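You operate a simulated robot arm through the tools that you are given. There is no shell and no other tool.

The job below is to be done with a simulated robot arm. You get a single attempt, and the scene is never put back.

TASK
Grease the middle of the blue drum in the press with the short brush.
Fine: lid on the bench, grease from the yellow tin; then brush back, lid back on. Set down upright: short brush. A coat counts when it lies all over at full strength: go over it till it gets no stronger.

The check looks at the end state, three seconds after you hand in, the way a careful person would. Anything else that was tipped, shoved, dropped, spilled or broken makes it a failure. A push-on lid holds only when it is set on centred and level and pressed home; a screw cap is set on level and turned clockwise until tight.

THE ROBOT
A 7-joint arm with a two-finger parallel gripper, fixed in place. Base frame: the origin is on the floor under the middle of its stand, x ahead of it, y to its left, z up; the work surface is at about z = 800. Readings come in mm, rad, newtons and seconds.
It reaches about 1479 mm from its shoulder. Its first joint turns from -2.897 to 2.897 rad. Payload 4.4 kg.
The TCP is the grasp point between the finger pads, 23 mm short of the fingertips. In the tool frame z runs along the fingers and y along their closing line. The gripper opens to 94 mm. The fingers are 38 mm wide and 10 mm thick; the gripper's body (54 by 96 mm) begins 39 mm behind the TCP.
Orientation is told as [roll, pitch, yaw] about the base's x, y, z axes, in that order, counted from this pose: with the fingers straight down and closing along the base's y, the tool's x points along the base's -x, its y along +y and its z along -z.

THE INTERFACE
- The arm moves only by the tool play_rows. Its argument "plan" is a list of rows, each a list of 7 numbers: the shift along the tool's x, y, z in mm, then the turn, a rotation vector about the tool's x, y, z in rad, then the opening, from 0 (shut) to 1 (fully open). In form: [[tx, ty, tz, ax, ay, az, grip], ...]. A call has 1 to 20 rows; each row is the pose to reach, as a shift and turn from the pose commanded when the call began, along the tool's axes at that moment. Rows are played at 5 a second. More than 50 mm and 0.15 rad between two rows, or a gripper value outside its range, and nothing of the call is played. Where a pose cannot be reached the arm comes as near as it can. A force on the tool above 40 N (or 10 N above the force at the start of the call, whichever is more), or a blocked arm, ends the call early, and 0.2 s more pass. Each finger travels about 72 mm/s and halts on what it meets, pressing with about 29 N; the grip force reading is that of the motor and also rises with nothing between the fingers. The clock runs only during rows and for 0.2 s after the last one: add rows that repeat a pose to give the fingers time. It gives the time, the measured TCP pose, the force on the tool (base axes), the opening and the grip force at its end, in the units of the frame above (readings bear some noise), with the torque about the TCP (base axes, N m) and any sound that the robot's microphone picked up.
- Cameras (640 x 400 px; columns grow to the right, rows downward): "scene" is fixed at [49.9, -499.6, 1567.2]; the picture's right is [0.32, -0.95, 0.00], its down [-0.64, -0.22, -0.74] and it looks along [0.70, 0.24, -0.68] (base axes); focal length 334 px, centre (320, 200). "wrist" rides on the gripper at [86, 16, -74] in the tool frame; the picture's right is [-0.18, 0.98, 0.00], its down [-0.58, -0.11, -0.81] and it looks along [-0.79, -0.15, 0.59] (tool axes); focal length 243 px, centre (320, 200). There is no depth. A picture from a camera that has moved, and an enlarged one, comes with that camera's place and axes in the base frame and with its lens.
- capture(camera): a new picture of that camera. The clock stands still meanwhile.
- zoom(camera, box): a new picture of the part [left, top, right, bottom] of that camera's present view, enlarged. The clock stands still meanwhile.
- close_job(): hands the job in; it is judged then, once.

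Nothing tells you positions but the pictures and the camera data. Unless the task says otherwise, let go and move clear before handing in.

The tools are called as a command line: name --pt "numbers of a row" for each row, then --argument value for the rest, lists and objects as JSON in quotes. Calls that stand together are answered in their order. play_rows: Moves the arm, as the interface text tells. Its arguments: {"type":"object","properties":{"plan":{"type":"array","items":{"type":"array","items":{"type":"number"}}}},"required":["plan"]} The other tools are called the same way: capture (camera) takes a picture; zoom (camera, box) takes an enlarged picture of a part of a camera's view; close_job () hands the job in.

At the start:

```text
time: 0.0
position: [629.5, 80.0, 1184.1]
tcp_rot: [0.0, 0.0, 0.0]
ft_force: [0.3, -0.2, -0.2]
torque: [0.01, -0.06, 0.01]
gripper_width: 94.2
finger_force: 0.1
```

scene: 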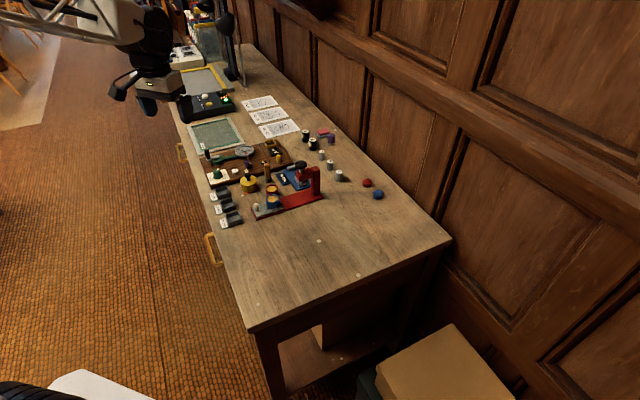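
wrist: 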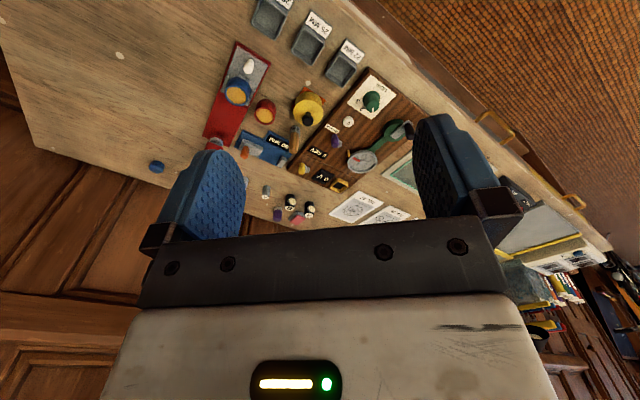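

I see a bench with a red press, a yellow tin, small brushes and other items. I'll zoom in to find out what everything is before moving.

zoom --camera "scene" --box '[190, 120, 350, 240]'

zoom --camera "wrist" --box '[180, 20, 440, 220]'

zoom --camera "scene" --box '[230, 150, 330, 225]'

```text
3.33 times, centred on (270, 180) of scene
camera zoom: at [49.9, -499.6, 1567.2], right [0.32, -0.95, 0.0], down [-0.64, -0.22, -0.74], along [0.7, 0.24, -0.68], focal length 1115 px, centre (487, 267)
```

zoom: 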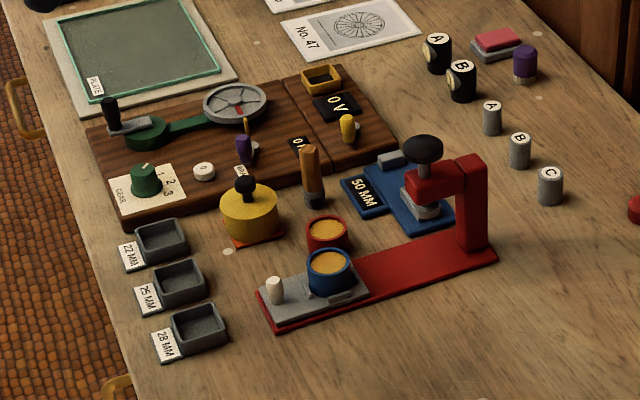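

```text
2.00 times, centred on (310, 120) of wrist
camera zoom: at [542.9, 97.9, 1259.2], right [0.18, 0.98, 0.0], down [0.58, -0.11, 0.81], along [0.79, -0.15, -0.59], focal length 485 px, centre (340, 360)
```

zoom: 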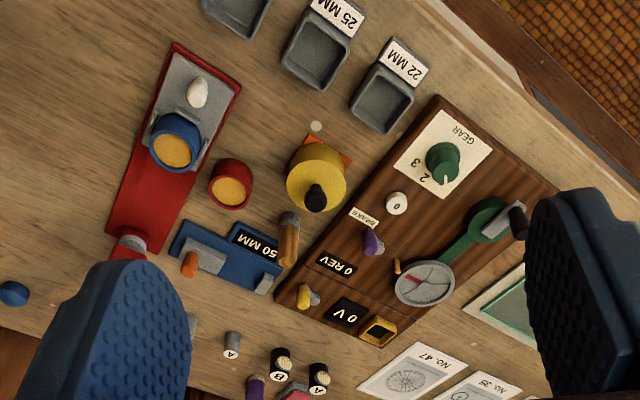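

```text
5.33 times, centred on (280, 188) of scene
camera zoom: at [49.9, -499.6, 1567.2], right [0.32, -0.95, 0.0], down [-0.64, -0.22, -0.74], along [0.7, 0.24, -0.68], focal length 1783 px, centre (533, 267)
```

zoom: 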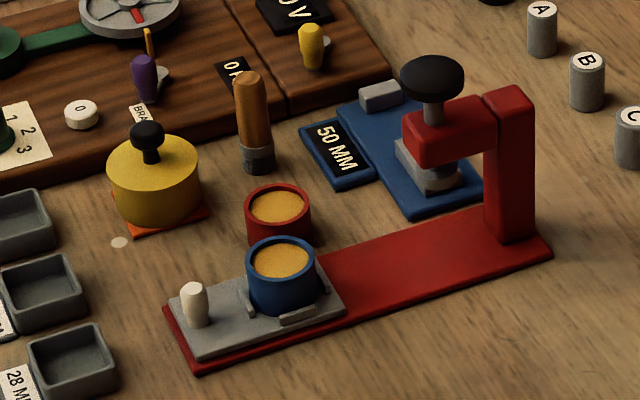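

The press holds a blue drum with a gold top, and the yellow tin has a black-knobbed lid. A brown-handled brush stands upright near (873, -27). I'll bring the wrist camera closer to measure things.

play_rows --pt "6 -11 37 0 0 0 1" --pt "12 -22 74 0 0 0 1" --pt "18 -34 111 0 0 0 1" --pt "24 -45 148 0 0 0 1" --pt "29.5 -56 184 0 0 0 1" --pt "29.5 -56 184 0 0 0 1"

capture --camera "wrist"

capture --camera "scene"

```text
time: 1.4
position: [600.0, 26.0, 1001.3]
tcp_rot: [-0.001, 0.0, -0.001]
ft_force: [0.7, 0.1, -0.2]
torque: [-0.05, -0.03, 0.01]
gripper_width: 94.3
finger_force: 0.0
```

```text
taken
camera wrist: at [513.1, 44.1, 1074.7], right [0.18, 0.98, 0.0], down [0.58, -0.11, 0.81], along [0.79, -0.15, -0.59], focal length 243 px, centre (320, 200)
```

wrist: 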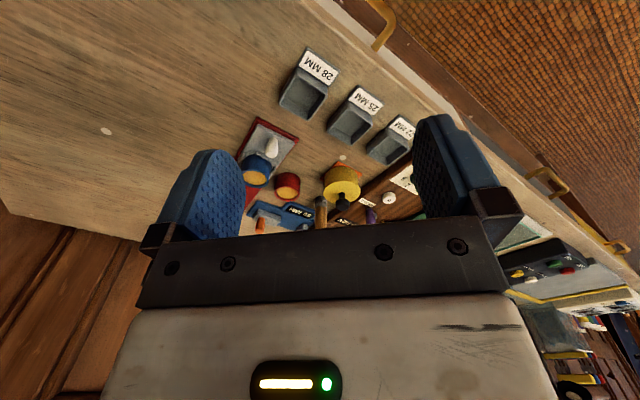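

```text
taken
```

scene: 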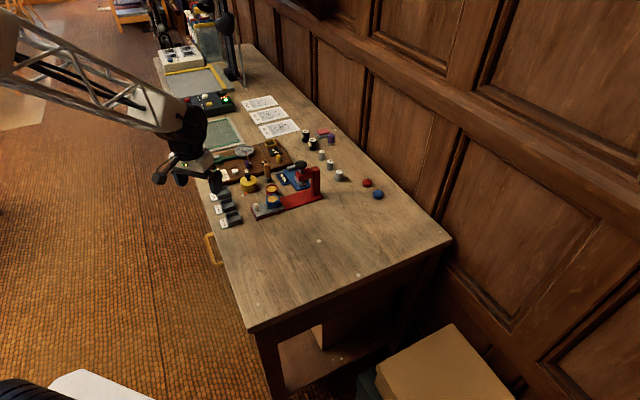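

The items show between the fingers. I'll zoom in on them.

zoom --camera "wrist" --box '[230, 110, 410, 230]'

zoom --camera "scene" --box '[240, 150, 304, 190]'

zoom --camera "scene" --box '[232, 180, 296, 220]'

```text
3.33 times, centred on (320, 170) of wrist
camera zoom: at [513.1, 44.1, 1074.7], right [0.18, 0.98, 0.0], down [0.58, -0.11, 0.81], along [0.79, -0.15, -0.59], focal length 809 px, centre (320, 300)
```

zoom: 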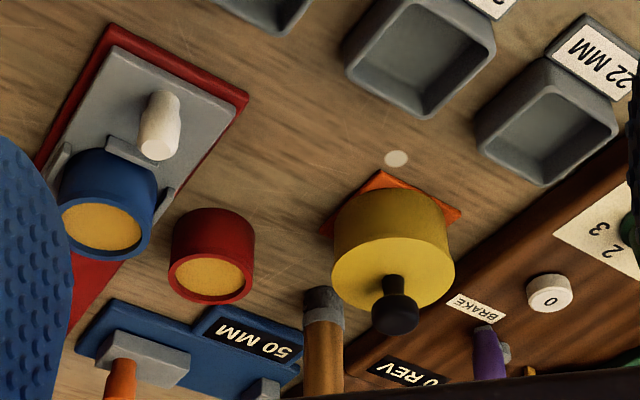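

```text
10.00 times, centred on (272, 170) of scene
camera zoom: at [49.9, -499.6, 1567.2], right [0.32, -0.95, 0.0], down [-0.64, -0.22, -0.74], along [0.7, 0.24, -0.68], focal length 3344 px, centre (800, 500)
```

zoom: 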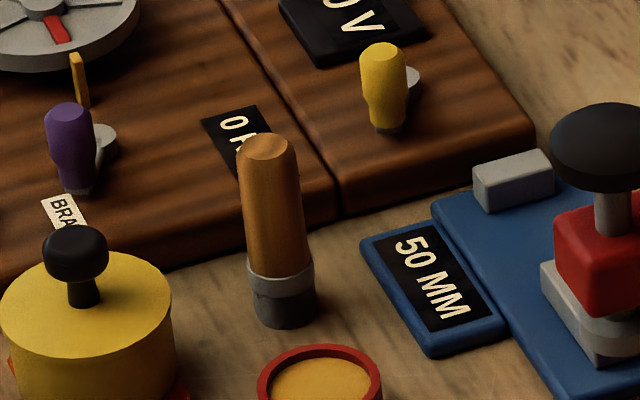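

```text
10.00 times, centred on (264, 200) of scene
camera zoom: at [49.9, -499.6, 1567.2], right [0.32, -0.95, 0.0], down [-0.64, -0.22, -0.74], along [0.7, 0.24, -0.68], focal length 3344 px, centre (880, 200)
```

zoom: 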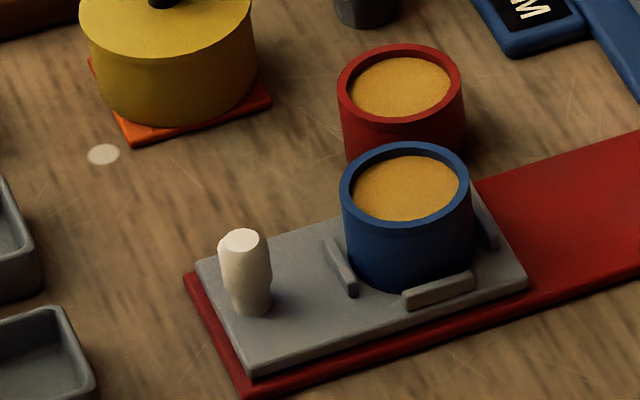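

The brown-handled brush stands bristles-down and the drum's gold top is slightly recessed. I'll check the rest of the bench for another brush or another yellow tin.

zoom --camera "scene" --box '[290, 110, 400, 210]'

zoom --camera "scene" --box '[140, 0, 300, 110]'

zoom --camera "scene" --box '[272, 150, 336, 220]'

zoom --camera "scene" --box '[190, 110, 290, 180]'

```text
4.00 times, centred on (345, 160) of scene
camera zoom: at [49.9, -499.6, 1567.2], right [0.32, -0.95, 0.0], down [-0.64, -0.22, -0.74], along [0.7, 0.24, -0.68], focal length 1338 px, centre (220, 360)
```

zoom: 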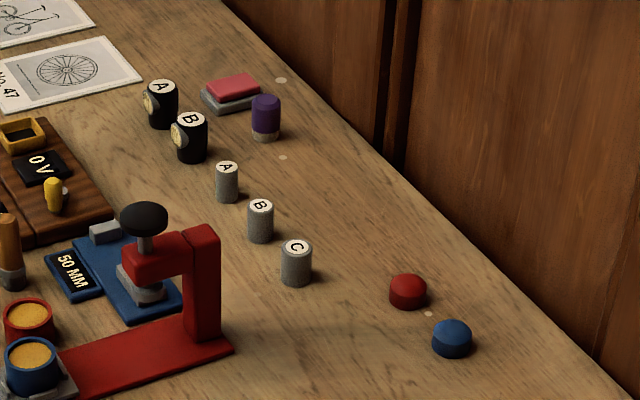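

```text
3.64 times, centred on (220, 55) of scene
camera zoom: at [49.9, -499.6, 1567.2], right [0.32, -0.95, 0.0], down [-0.64, -0.22, -0.74], along [0.7, 0.24, -0.68], focal length 1216 px, centre (684, 727)
```

zoom: 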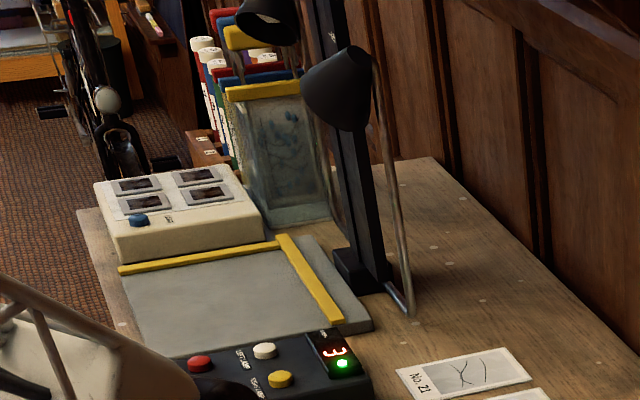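

```text
5.71 times, centred on (304, 185) of scene
camera zoom: at [49.9, -499.6, 1567.2], right [0.32, -0.95, 0.0], down [-0.64, -0.22, -0.74], along [0.7, 0.24, -0.68], focal length 1911 px, centre (411, 286)
```

zoom: 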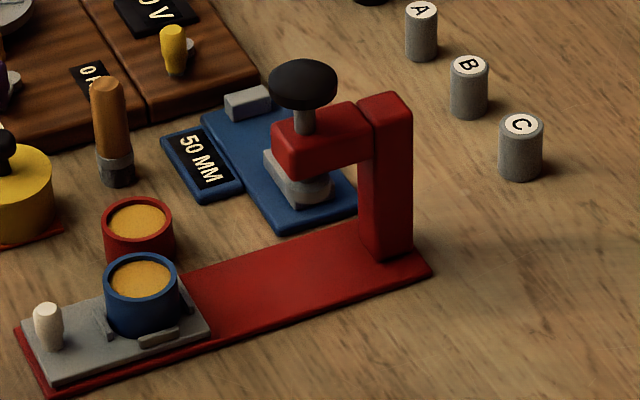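

```text
5.71 times, centred on (240, 145) of scene
camera zoom: at [49.9, -499.6, 1567.2], right [0.32, -0.95, 0.0], down [-0.64, -0.22, -0.74], along [0.7, 0.24, -0.68], focal length 1911 px, centre (777, 514)
```

zoom: 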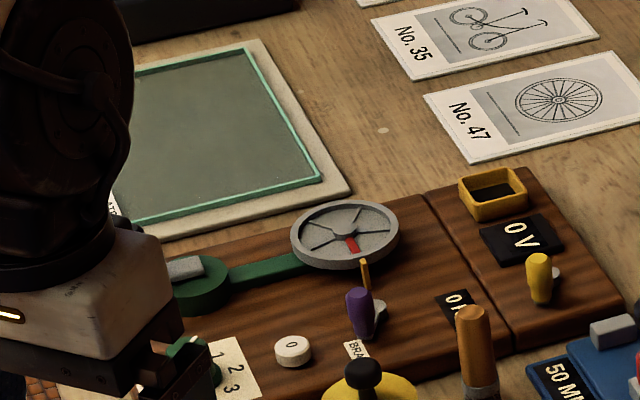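

There is a purple-topped item beside a red pad, which could be a stamp or another brush. I'll look closer at it.

zoom --camera "scene" --box '[312, 120, 352, 150]'

zoom --camera "scene" --box '[250, 150, 290, 190]'

zoom --camera "scene" --box '[200, 170, 270, 230]'

zoom --camera "scene" --box '[350, 165, 400, 205]'

```text
13.33 times, centred on (332, 135) of scene
camera zoom: at [49.9, -499.6, 1567.2], right [0.32, -0.95, 0.0], down [-0.64, -0.22, -0.74], along [0.7, 0.24, -0.68], focal length 4458 px, centre (160, 1067)
```

zoom: 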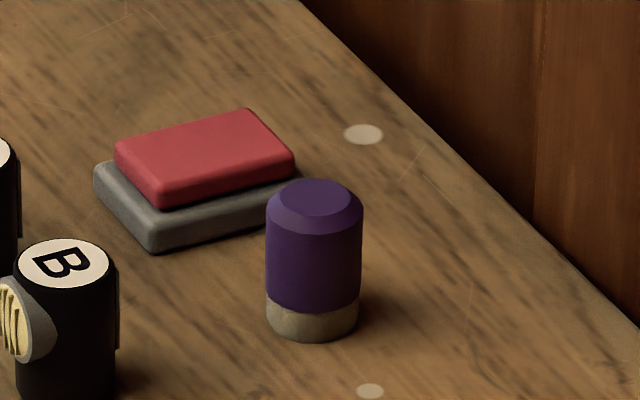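

```text
10.00 times, centred on (270, 170) of scene
camera zoom: at [49.9, -499.6, 1567.2], right [0.32, -0.95, 0.0], down [-0.64, -0.22, -0.74], along [0.7, 0.24, -0.68], focal length 3344 px, centre (820, 500)
```

zoom: 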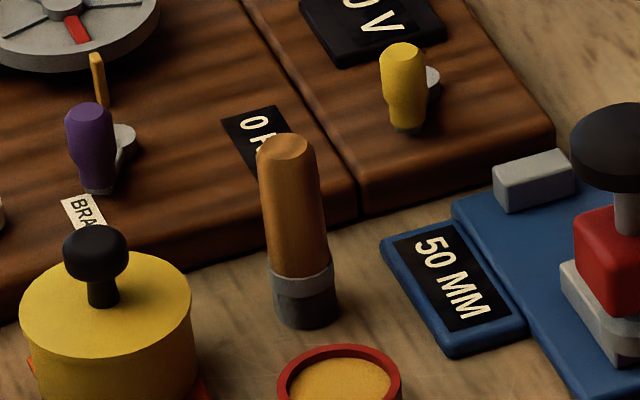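

```text
6.67 times, centred on (235, 200) of scene
camera zoom: at [49.9, -499.6, 1567.2], right [0.32, -0.95, 0.0], down [-0.64, -0.22, -0.74], along [0.7, 0.24, -0.68], focal length 2229 px, centre (887, 200)
```

zoom: 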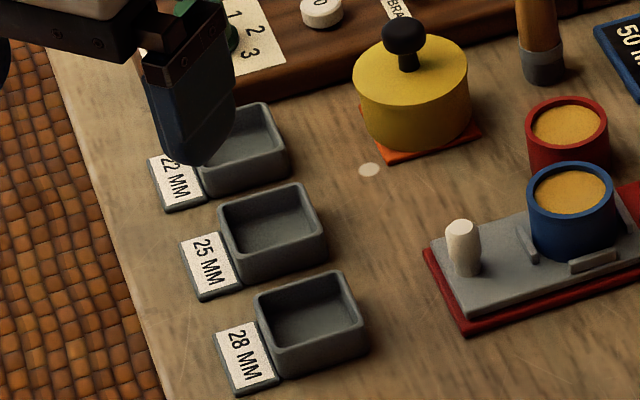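

```text
10.00 times, centred on (375, 185) of scene
camera zoom: at [49.9, -499.6, 1567.2], right [0.32, -0.95, 0.0], down [-0.64, -0.22, -0.74], along [0.7, 0.24, -0.68], focal length 3344 px, centre (-230, 350)
```

zoom: 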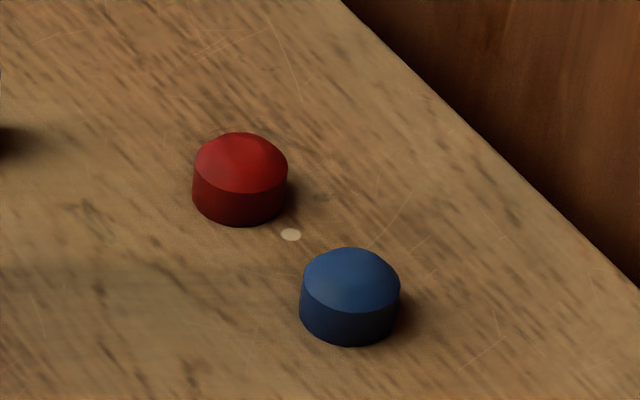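

The brown one is the only brush, and the purple item is a stamp. I'll move nearer to the tin and brush to measure them better.

play_rows --pt "-35 -1 18 0 0 0 1" --pt "-70 -2 36 0 0 0 1" --pt "-105 -2 54 0 0 0 1" --pt "-140 -3 71 0 0 0 1" --pt "-140 -3 71 0 0 0 1"

zoom --camera "wrist" --box '[200, 0, 480, 240]'

zoom --camera "wrist" --box '[260, 100, 420, 220]'

```text
time: 2.6
position: [741.9, 24.8, 931.0]
tcp_rot: [-0.001, 0.003, 0.0]
ft_force: [0.0, -0.4, 0.1]
torque: [0.01, 0.0, -0.01]
gripper_width: 94.2
finger_force: 0.0
```

```text
1.67 times, centred on (340, 120) of wrist
camera zoom: at [655.1, 41.6, 1005.6], right [0.18, 0.98, 0.0], down [0.58, -0.11, 0.81], along [0.79, -0.15, -0.59], focal length 404 px, centre (287, 333)
```

zoom: 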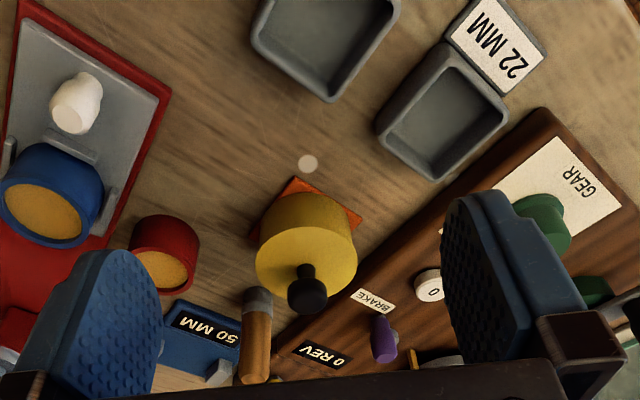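

```text
3.33 times, centred on (340, 160) of wrist
camera zoom: at [655.1, 41.6, 1005.6], right [0.18, 0.98, 0.0], down [0.58, -0.11, 0.81], along [0.79, -0.15, -0.59], focal length 809 px, centre (253, 333)
```

zoom: 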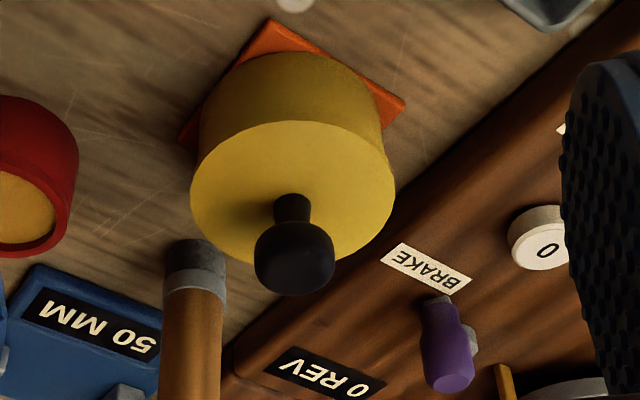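

The tin is centred near (823, 22), with its lid top near z 833 and the knob top near z 862. I'll move above the knob to check the centring before gripping.

play_rows --pt "-27 -1 8 0 0 0 1" --pt "-54 -2 16 0 0 0 1" --pt "-81 -3 24 0 0 0 1" --pt "-81 -3 24 0 0 0 1" --pt "-81 -3 24 0 0 0 1"

capture --camera "wrist"

zoom --camera "wrist" --box '[240, 60, 400, 160]'

zoom --camera "scene" --box '[210, 140, 306, 200]'

```text
time: 3.8
position: [822.5, 17.9, 905.2]
tcp_rot: [0.0, -0.001, 0.001]
ft_force: [1.3, 0.7, 0.3]
torque: [0.03, 0.03, -0.01]
gripper_width: 93.7
finger_force: 0.1
```

```text
taken
camera wrist: at [736.2, 35.6, 978.7], right [0.18, 0.98, 0.0], down [0.58, -0.11, 0.81], along [0.79, -0.15, -0.59], focal length 243 px, centre (320, 200)
```

wrist: 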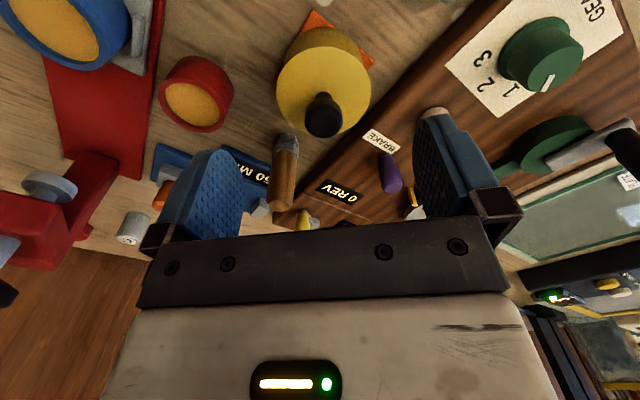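

```text
4.00 times, centred on (320, 110) of wrist
camera zoom: at [736.2, 35.6, 978.7], right [0.18, 0.98, 0.0], down [0.58, -0.11, 0.81], along [0.79, -0.15, -0.59], focal length 970 px, centre (320, 560)
```

zoom: 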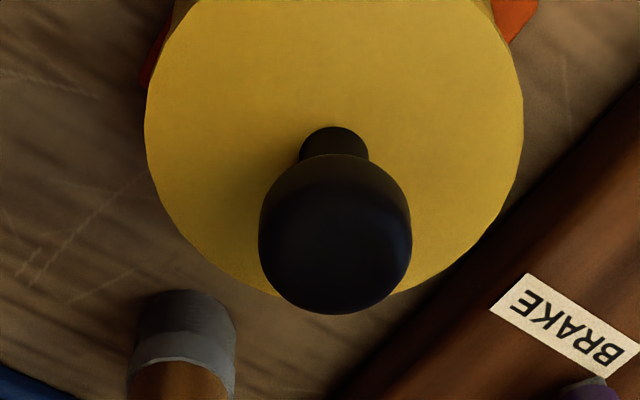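

```text
6.67 times, centred on (258, 170) of scene
camera zoom: at [49.9, -499.6, 1567.2], right [0.32, -0.95, 0.0], down [-0.64, -0.22, -0.74], along [0.7, 0.24, -0.68], focal length 2229 px, centre (733, 400)
```

zoom: 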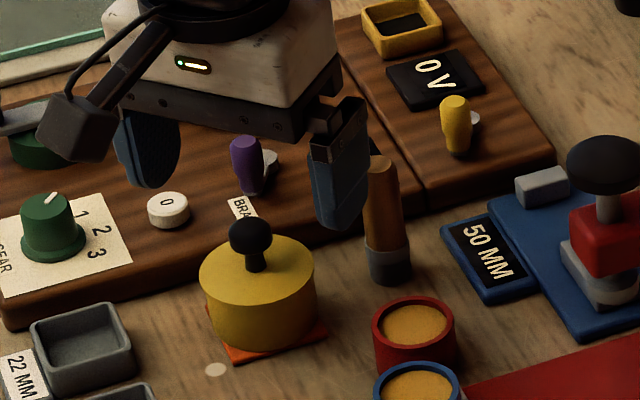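

The knob sits about 2 mm to the +y side of the gripper axis. I'll correct that, half close the fingers and lower around the knob.

play_rows --pt "-1 2.3 0 0 0 0 0.5" --pt "-1 2.3 0 0 0 0 0.5" --pt "-1 2.3 10 0 0 0 0.5" --pt "-1 2.3 20 0 0 0 0.5" --pt "-1 2.3 30 0 0 0 0.5" --pt "-1 2.3 40 0 0 0 0.5" --pt "-1 2.3 40 0 0 0 0.5"

zoom --camera "wrist" --box '[240, 80, 400, 180]'

zoom --camera "scene" --box '[222, 150, 286, 200]'

```text
time: 5.4
position: [821.6, 20.7, 866.6]
tcp_rot: [0.0, -0.001, 0.001]
ft_force: [0.8, 0.2, -0.2]
torque: [0.0, 0.0, 0.01]
gripper_width: 46.7
finger_force: 0.0
```

```text
4.00 times, centred on (320, 130) of wrist
camera zoom: at [735.1, 38.0, 940.8], right [0.18, 0.98, 0.0], down [0.58, -0.11, 0.81], along [0.79, -0.15, -0.59], focal length 970 px, centre (320, 480)
```

zoom: 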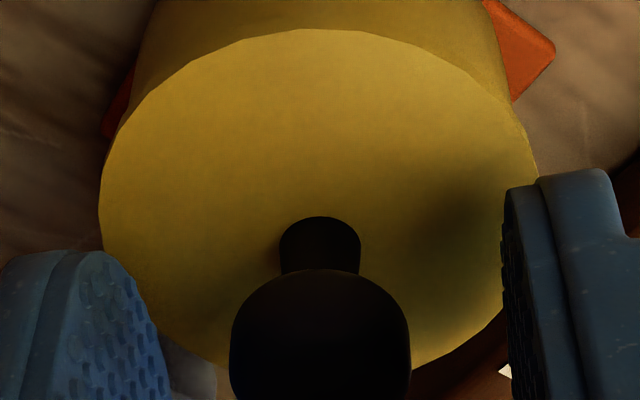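

```text
8.00 times, centred on (254, 175) of scene
camera zoom: at [49.9, -499.6, 1567.2], right [0.32, -0.95, 0.0], down [-0.64, -0.22, -0.74], along [0.7, 0.24, -0.68], focal length 2675 px, centre (848, 400)
```

zoom: 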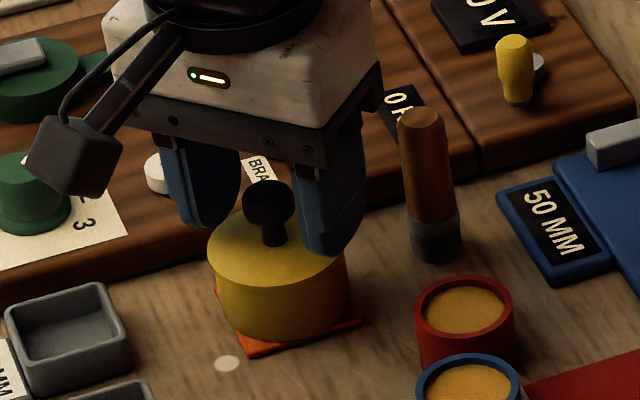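

The knob is centred and the fingertips are a few mm above the lid. I'll go down 3 mm more and close on it.

play_rows --pt "0 0 3 0 0 0 0.5" --pt "0 0 3 0 0 0 0.3" --pt "0 0 3 0 0 0 0.2" --pt "0 0 3 0 0 0 0" --pt "0 0 3 0 0 0 0" --pt "0 0 3 0 0 0 0"

zoom --camera "scene" --box '[222, 150, 286, 200]'

```text
time: 6.8
position: [821.7, 22.0, 862.9]
tcp_rot: [0.001, 0.002, 0.0]
ft_force: [0.8, -0.6, 0.7]
torque: [0.01, 0.0, -0.02]
gripper_width: 20.7
finger_force: 29.2
heard: snap
```

```text
8.00 times, centred on (254, 175) of scene
camera zoom: at [49.9, -499.6, 1567.2], right [0.32, -0.95, 0.0], down [-0.64, -0.22, -0.74], along [0.7, 0.24, -0.68], focal length 2675 px, centre (848, 400)
```

zoom: 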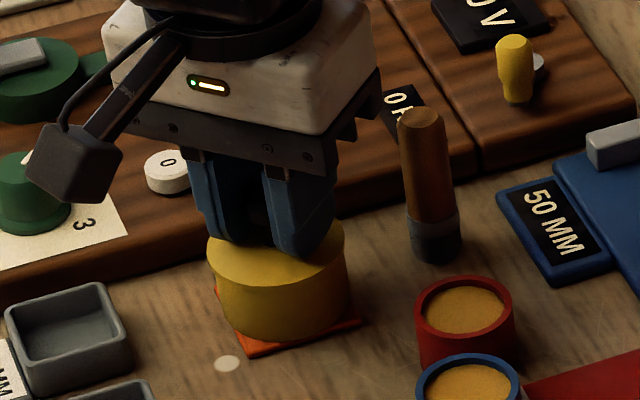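

The knob is gripped (20.7 mm opening), and a snap was heard. I'll lift a few mm and see whether the lid comes free and the tin stays put.

play_rows --pt "0 0 -1 0 0 0 0" --pt "0 0 -2 0 0 0 0" --pt "0 0 -3 0 0 0 0" --pt "0 0 -4 0 0 0 0"

zoom --camera "scene" --box '[222, 150, 286, 200]'

zoom --camera "wrist" --box '[220, 40, 420, 180]'

```text
time: 7.8
position: [821.3, 23.2, 865.8]
tcp_rot: [-0.001, 0.0, 0.0]
ft_force: [-0.5, -0.4, -0.6]
torque: [-0.03, 0.0, 0.0]
gripper_width: 20.1
finger_force: 29.3
```

```text
8.00 times, centred on (254, 175) of scene
camera zoom: at [49.9, -499.6, 1567.2], right [0.32, -0.95, 0.0], down [-0.64, -0.22, -0.74], along [0.7, 0.24, -0.68], focal length 2675 px, centre (848, 400)
```

zoom: 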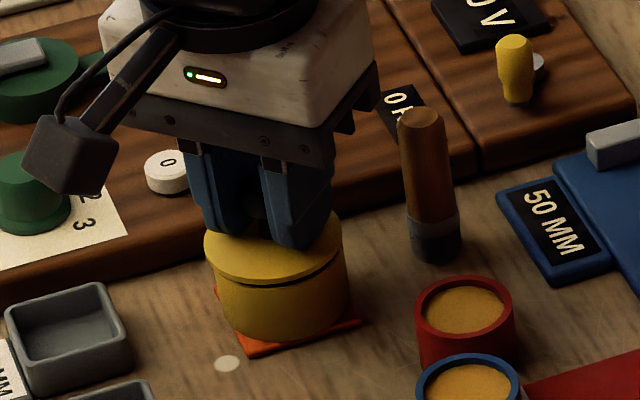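

```text
2.86 times, centred on (320, 110) of wrist
camera zoom: at [734.9, 39.4, 940.9], right [0.18, 0.98, 0.0], down [0.58, -0.11, 0.81], along [0.79, -0.15, -0.59], focal length 693 px, centre (320, 457)
```

zoom: 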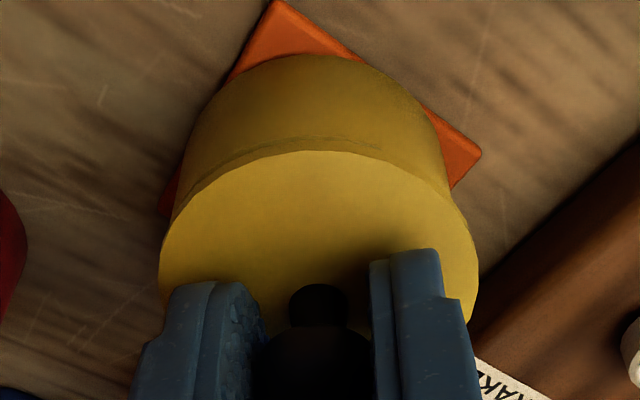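

The lid came away cleanly and the tin stayed. I'll lift it higher and look into the tin.

play_rows --pt "0 0 -10 0 0 0 0" --pt "0 0 -30 0 0 0 0" --pt "0 0 -60 0 0 0 0" --pt "0 0 -95 0 0 0 0" --pt "0 0 -130 0 0 0 0" --pt "0 0 -130 0 0 0 0"

zoom --camera "scene" --box '[222, 130, 318, 210]'

capture --camera "wrist"

```text
time: 9.2
position: [821.9, 19.4, 994.2]
tcp_rot: [-0.001, 0.0, 0.001]
ft_force: [-0.4, 0.8, 0.4]
torque: [0.01, 0.0, 0.0]
gripper_width: 20.5
finger_force: 28.5
```

```text
5.00 times, centred on (270, 170) of scene
camera zoom: at [49.9, -499.6, 1567.2], right [0.32, -0.95, 0.0], down [-0.64, -0.22, -0.74], along [0.7, 0.24, -0.68], focal length 1672 px, centre (570, 350)
```

zoom: 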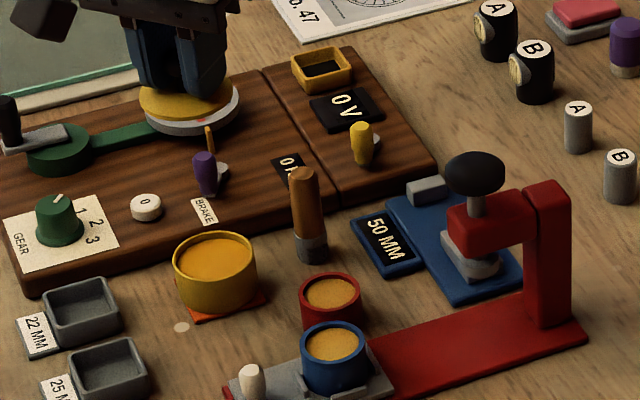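

```text
taken
camera wrist: at [735.4, 36.4, 1069.1], right [0.18, 0.98, 0.0], down [0.58, -0.11, 0.81], along [0.79, -0.15, -0.59], focal length 243 px, centre (320, 200)
```

wrist: 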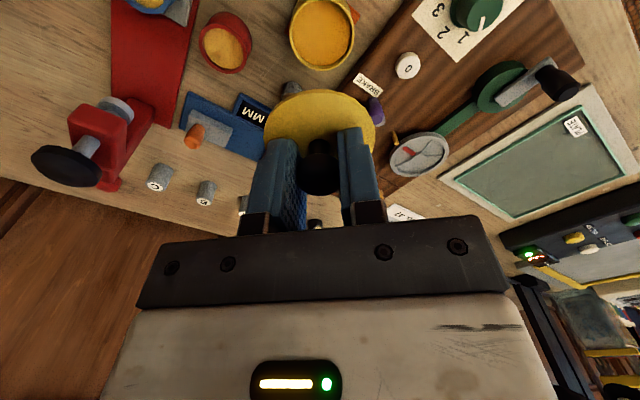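

The tin is open and full of orange grease, and the press knob stands tall at about z 940. I'll carry the lid around the front of the press to clear bench near (750, -270).

play_rows --pt "30 -26 0 0 0 0 0" --pt "60 -52 0 0 0 0 0" --pt "92 -80 0 0 0 0 0" --pt "92 -120 0 0 0 0 0" --pt "92 -160 0 0 0 0 0" --pt "90 -200 0 0 0 0 0" --pt "82 -245 0 0 0 0 0" --pt "72 -290 0 0 0 0 0" --pt "72 -290 0 0 0 0 0"

capture --camera "wrist"

zoom --camera "scene" --box '[220, 140, 380, 240]'

```text
time: 11.2
position: [748.4, -270.6, 994.0]
tcp_rot: [0.0, 0.001, -0.001]
ft_force: [0.5, -0.3, -0.4]
torque: [-0.01, 0.04, -0.01]
gripper_width: 20.2
finger_force: 29.2
```

```text
taken
camera wrist: at [662.5, -252.9, 1068.5], right [0.18, 0.98, 0.0], down [0.58, -0.11, 0.81], along [0.79, -0.15, -0.59], focal length 243 px, centre (320, 200)
```

wrist: 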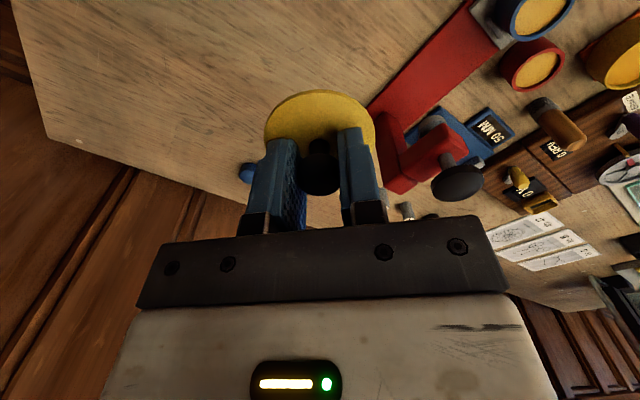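

```text
4.00 times, centred on (300, 190) of scene
camera zoom: at [49.9, -499.6, 1567.2], right [0.32, -0.95, 0.0], down [-0.64, -0.22, -0.74], along [0.7, 0.24, -0.68], focal length 1338 px, centre (400, 240)
```

zoom: 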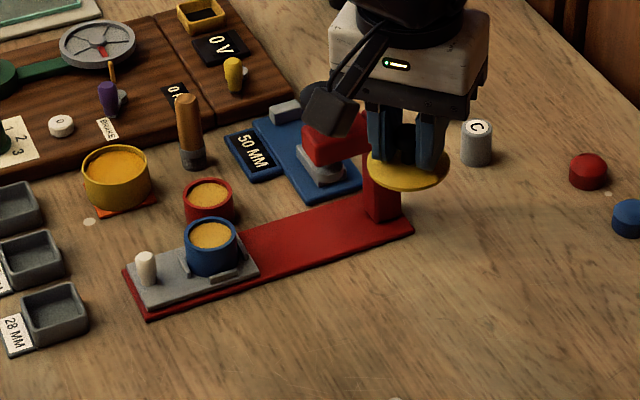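

The bench below is clear. I'll lower to just above the bench.

play_rows --pt "0 0 35 0 0 0 0" --pt "0 0 70 0 0 0 0" --pt "0 0 105 0 0 0 0" --pt "0 0 135 0 0 0 0" --pt "0 0 150 0 0 0 0" --pt "0 0 150 0 0 0 0"

zoom --camera "scene" --box '[280, 180, 360, 240]'

zoom --camera "wrist" --box '[220, 40, 420, 200]'

```text
time: 12.6
position: [752.3, -268.0, 843.8]
tcp_rot: [0.001, -0.002, 0.0]
ft_force: [-0.2, 0.4, -0.3]
torque: [-0.01, -0.01, 0.01]
gripper_width: 20.5
finger_force: 29.4
```

```text
6.67 times, centred on (320, 210) of scene
camera zoom: at [49.9, -499.6, 1567.2], right [0.32, -0.95, 0.0], down [-0.64, -0.22, -0.74], along [0.7, 0.24, -0.68], focal length 2229 px, centre (320, 133)
```

zoom: 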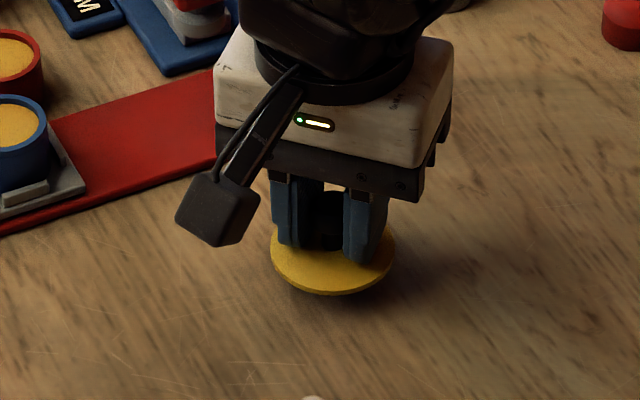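

```text
2.50 times, centred on (320, 120) of wrist
camera zoom: at [665.8, -251.8, 918.5], right [0.18, 0.98, 0.0], down [0.58, -0.11, 0.81], along [0.79, -0.15, -0.59], focal length 606 px, centre (320, 400)
```

zoom: 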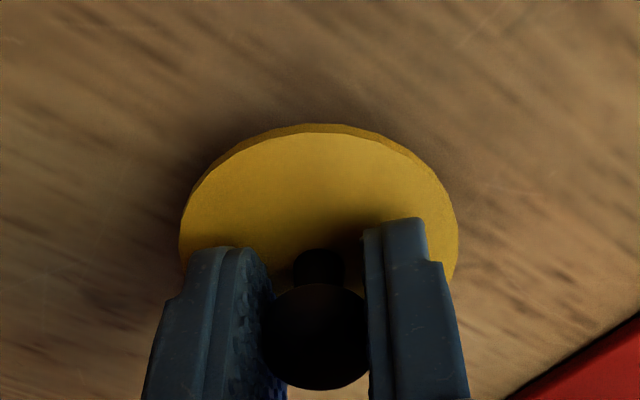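

The lid hangs about 10 mm above the bench. I'll lower it slowly until it touches.

play_rows --pt "0 0 2 0 0 0 0" --pt "0 0 4 0 0 0 0" --pt "0 0 6 0 0 0 0" --pt "0 0 7 0 0 0 0"

zoom --camera "scene" --box '[300, 195, 340, 225]'

```text
time: 13.6
position: [751.7, -270.0, 839.8]
tcp_rot: [0.0, -0.001, 0.0]
ft_force: [0.3, 0.5, -0.6]
torque: [0.01, -0.01, -0.01]
gripper_width: 20.3
finger_force: 29.1
```

```text
13.33 times, centred on (320, 210) of scene
camera zoom: at [49.9, -499.6, 1567.2], right [0.32, -0.95, 0.0], down [-0.64, -0.22, -0.74], along [0.7, 0.24, -0.68], focal length 4458 px, centre (320, 67)
```

zoom: 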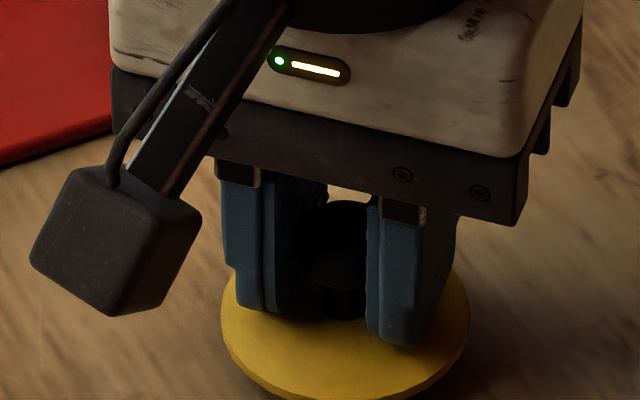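

No contact yet at z about 839, so I'll keep lowering.

play_rows --pt "0 0 1.5 0 0 0 0" --pt "0 0 3 0 0 0 0" --pt "0 0 4 0 0 0 0" --pt "0 0 4 0 0 0 0"

zoom --camera "scene" --box '[300, 200, 340, 230]'

```text
time: 14.6
position: [750.6, -269.4, 836.1]
tcp_rot: [-0.001, 0.0, -0.002]
ft_force: [0.3, 0.6, -0.4]
torque: [0.0, 0.01, -0.01]
gripper_width: 20.4
finger_force: 28.8
```

```text
13.33 times, centred on (320, 215) of scene
camera zoom: at [49.9, -499.6, 1567.2], right [0.32, -0.95, 0.0], down [-0.64, -0.22, -0.74], along [0.7, 0.24, -0.68], focal length 4458 px, centre (320, 0)
```

zoom: 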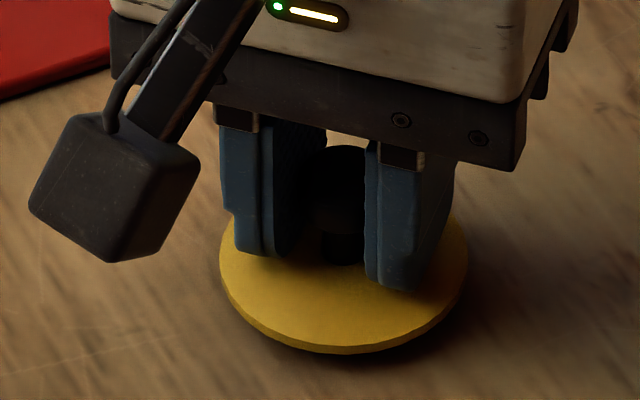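

Still no contact at z about 835. I'll keep going in small steps.

play_rows --pt "0 0 1 0 0 0 0" --pt "0 0 2 0 0 0 0" --pt "0 0 3 0 0 0 0" --pt "0 0 3 0 0 0 0"

zoom --camera "scene" --box '[300, 200, 340, 230]'

```text
time: 15.6
position: [749.9, -268.1, 832.8]
tcp_rot: [-0.002, 0.0, 0.0]
ft_force: [0.2, 0.3, -0.8]
torque: [-0.02, 0.01, 0.0]
gripper_width: 20.4
finger_force: 29.2
```

```text
13.33 times, centred on (320, 215) of scene
camera zoom: at [49.9, -499.6, 1567.2], right [0.32, -0.95, 0.0], down [-0.64, -0.22, -0.74], along [0.7, 0.24, -0.68], focal length 4458 px, centre (320, 0)
```

zoom: 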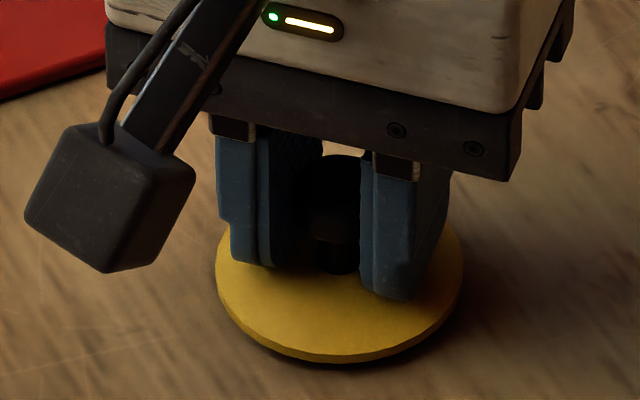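

It's close to the bench. I'll step down 1 mm at a time and watch the force.

play_rows --pt "0 0 0.7 0 0 0 0" --pt "0 0 1.4 0 0 0 0" --pt "0 0 2 0 0 0 0" --pt "0 0 2 0 0 0 0"

zoom --camera "scene" --box '[300, 200, 340, 230]'

```text
time: 16.6
position: [751.0, -268.6, 831.6]
tcp_rot: [-0.001, -0.004, -0.001]
ft_force: [-5.3, -1.5, 34.8]
torque: [0.0, 0.25, 0.01]
gripper_width: 20.3
finger_force: 29.4
```

```text
13.33 times, centred on (320, 215) of scene
camera zoom: at [49.9, -499.6, 1567.2], right [0.32, -0.95, 0.0], down [-0.64, -0.22, -0.74], along [0.7, 0.24, -0.68], focal length 4458 px, centre (320, 0)
```

zoom: 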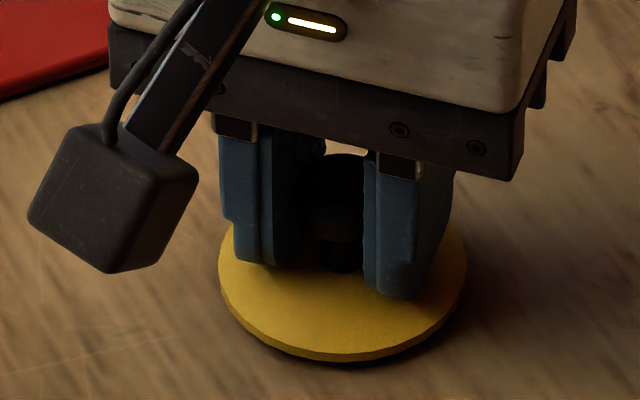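

Contact is made at z about 832. I'll ease off the load, open the fingers and lift away.

play_rows --pt "0 0 -1 0 0 0 0" --pt "0 0 -1.7 0 0 0 0" --pt "0 0 -1.7 0 0 0 0"

```text
time: 17.4
position: [751.3, -266.9, 833.4]
tcp_rot: [0.002, 0.001, 0.0]
ft_force: [6.2, -1.5, 21.3]
torque: [-0.02, -0.24, 0.0]
gripper_width: 20.6
finger_force: 28.9
```

There is still 21 N of load, so I'll back off a little more.

play_rows --pt "0 0 -0.5 0 0 0 0" --pt "0 0 -1 0 0 0 0" --pt "0 0 -1 0 0 0 0"

zoom --camera "scene" --box '[300, 200, 340, 230]'

zoom --camera "wrist" --box '[220, 40, 420, 200]'

```text
time: 18.2
position: [748.8, -268.1, 832.0]
tcp_rot: [0.001, 0.003, 0.0]
ft_force: [-1.1, 0.9, 1.4]
torque: [-0.03, -0.02, 0.09]
gripper_width: 20.2
finger_force: 29.0
```

```text
13.33 times, centred on (320, 215) of scene
camera zoom: at [49.9, -499.6, 1567.2], right [0.32, -0.95, 0.0], down [-0.64, -0.22, -0.74], along [0.7, 0.24, -0.68], focal length 4458 px, centre (320, 0)
```

zoom: 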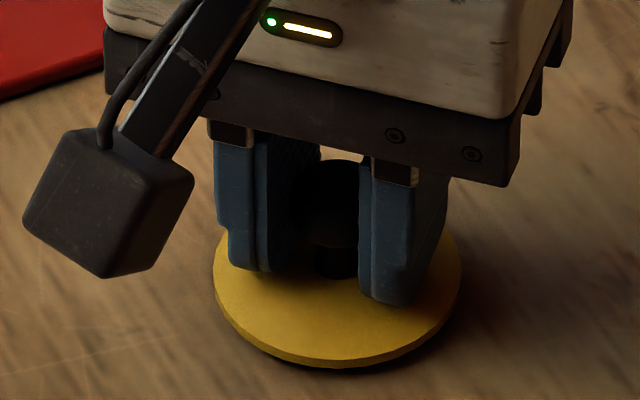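

```text
2.50 times, centred on (320, 120) of wrist
camera zoom: at [662.2, -251.2, 907.0], right [0.18, 0.98, 0.0], down [0.58, -0.11, 0.81], along [0.79, -0.15, -0.59], focal length 606 px, centre (320, 400)
```

zoom: 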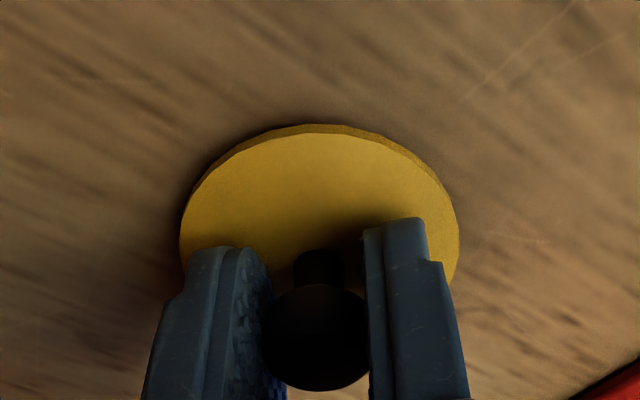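

The load is gone and the lid sits flat. I'll open the fingers and lift off.

play_rows --pt "0 0 0 0 0 0 0.3" --pt "0 0 0 0 0 0 0.55" --pt "0 0 0 0 0 0 0.55" --pt "0 0 -12 0 0 0 0.55" --pt "0 0 -30 0 0 0 0.55" --pt "0 0 -65 0 0 0 0.55" --pt "0 0 -110 0 0 0 0.55" --pt "0 0 -155 0 0 0 0.55" --pt "0 0 -163 0 0 0 0.55"

zoom --camera "scene" --box '[280, 180, 360, 240]'

capture --camera "wrist"

```text
time: 20.2
position: [749.7, -269.7, 995.9]
tcp_rot: [-0.001, 0.0, -0.002]
ft_force: [-0.7, -0.3, -0.7]
torque: [0.0, 0.02, -0.02]
gripper_width: 52.0
finger_force: 0.1
```

```text
6.67 times, centred on (320, 210) of scene
camera zoom: at [49.9, -499.6, 1567.2], right [0.32, -0.95, 0.0], down [-0.64, -0.22, -0.74], along [0.7, 0.24, -0.68], focal length 2229 px, centre (320, 133)
```

zoom: 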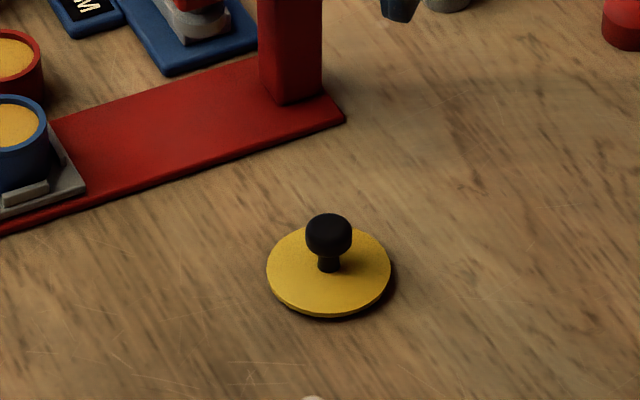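

```text
taken
camera wrist: at [663.2, -252.1, 1069.5], right [0.18, 0.98, 0.0], down [0.58, -0.11, 0.81], along [0.79, -0.15, -0.59], focal length 243 px, centre (320, 200)
```

wrist: 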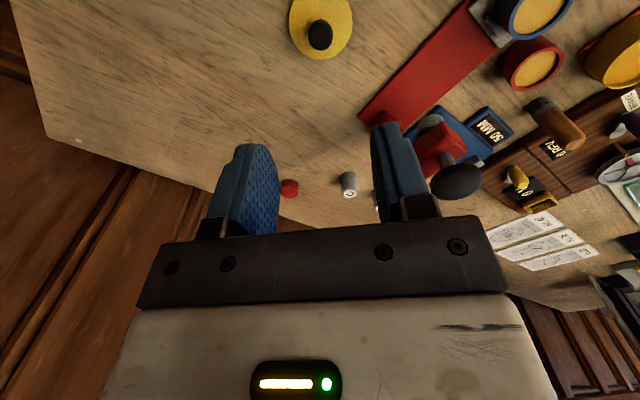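

The lid sits flat on the bench with its knob up. Next I'll go high over the press to hover above the brush near (878, -22).

play_rows --pt "-10 20 -35 0 0 0 0.55" --pt "-27 53 -55 0 0 0 0.55" --pt "-45 88 -55 0 0 0 0.55" --pt "-63 122 -55 0 0 0 0.55" --pt "-82 158 -55 0 0 0 0.55" --pt "-100 194 -55 0 0 0 0.55" --pt "-118 229 -45 0 0 0 0.55" --pt "-128 248 -10 0 0 0 0.55" --pt "-128 248 30 0 0 0 0.55" --pt "-128 248 51 0 0 0 0.55" --pt "-128 248 51 0 0 0 0.55"

capture --camera "wrist"

zoom --camera "wrist" --box '[260, 60, 380, 160]'

zoom --camera "scene" --box '[222, 140, 318, 210]'

```text
time: 22.6
position: [879.0, -20.1, 947.7]
tcp_rot: [0.0, 0.0, 0.001]
ft_force: [0.0, -0.1, -0.2]
torque: [0.0, -0.02, -0.03]
gripper_width: 51.6
finger_force: 0.1
```

```text
taken
camera wrist: at [791.9, -3.1, 1022.7], right [0.18, 0.98, 0.0], down [0.58, -0.11, 0.81], along [0.79, -0.15, -0.59], focal length 243 px, centre (320, 200)
```

wrist: 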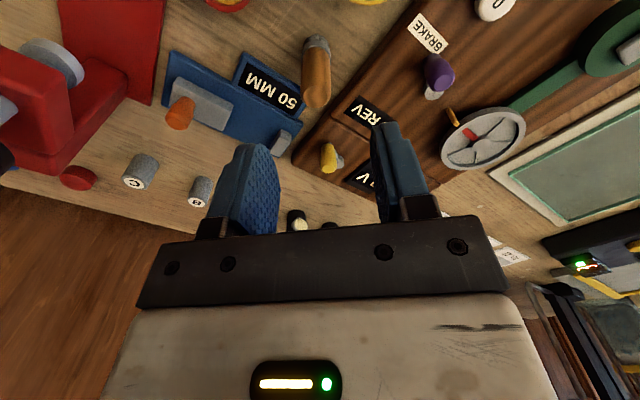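

```text
4.00 times, centred on (320, 110) of wrist
camera zoom: at [791.9, -3.1, 1022.7], right [0.18, 0.98, 0.0], down [0.58, -0.11, 0.81], along [0.79, -0.15, -0.59], focal length 970 px, centre (320, 560)
```

zoom: 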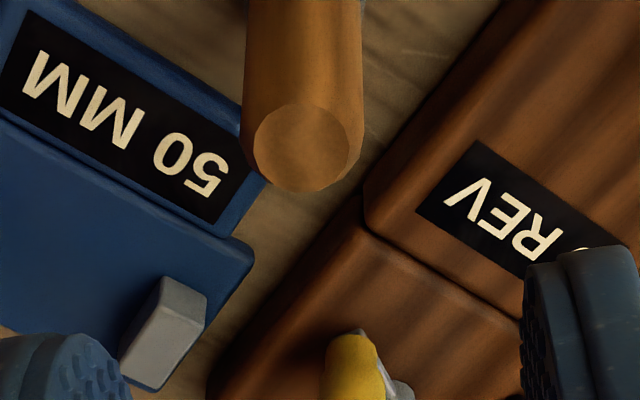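

```text
5.71 times, centred on (270, 175) of scene
camera zoom: at [49.9, -499.6, 1567.2], right [0.32, -0.95, 0.0], down [-0.64, -0.22, -0.74], along [0.7, 0.24, -0.68], focal length 1911 px, centre (606, 343)
```

zoom: 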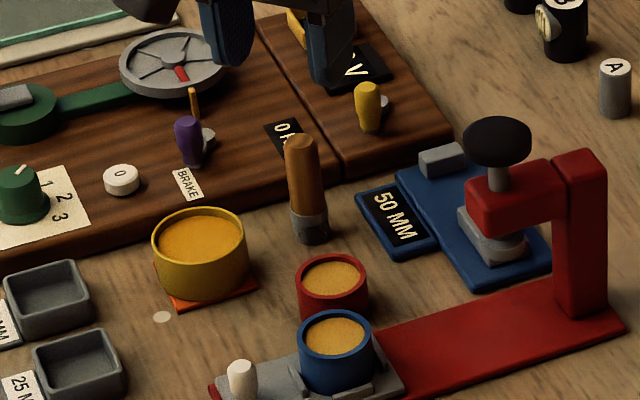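

The brush is about 2.5 mm toward -x and -y from the gripper axis. I'll correct, descend to just above it and check again.

play_rows --pt "2.5 -1.5 12 0 0 0 0.55" --pt "2.5 -1.5 24 0 0 0 0.55" --pt "2.5 -1.5 36 0 0 0 0.55" --pt "2.5 -1.5 36 0 0 0 0.55"

zoom --camera "wrist" --box '[240, 60, 400, 180]'

```text
time: 23.6
position: [875.1, -21.9, 911.2]
tcp_rot: [0.0, 0.0, 0.001]
ft_force: [0.4, 0.1, -0.9]
torque: [-0.04, 0.01, 0.01]
gripper_width: 51.8
finger_force: 0.1
```

```text
3.33 times, centred on (320, 120) of wrist
camera zoom: at [788.4, -4.5, 985.1], right [0.18, 0.98, 0.0], down [0.58, -0.11, 0.81], along [0.79, -0.15, -0.59], focal length 809 px, centre (320, 467)
```

zoom: 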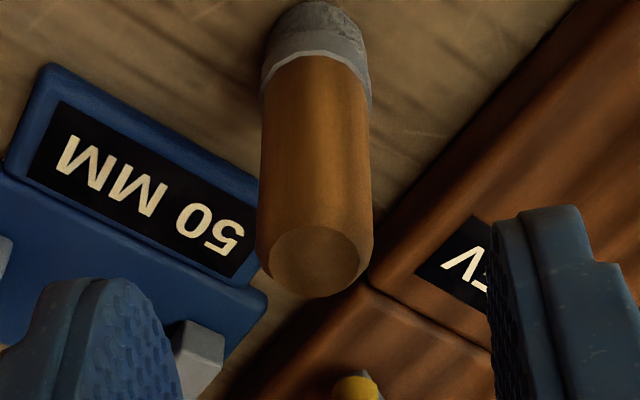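

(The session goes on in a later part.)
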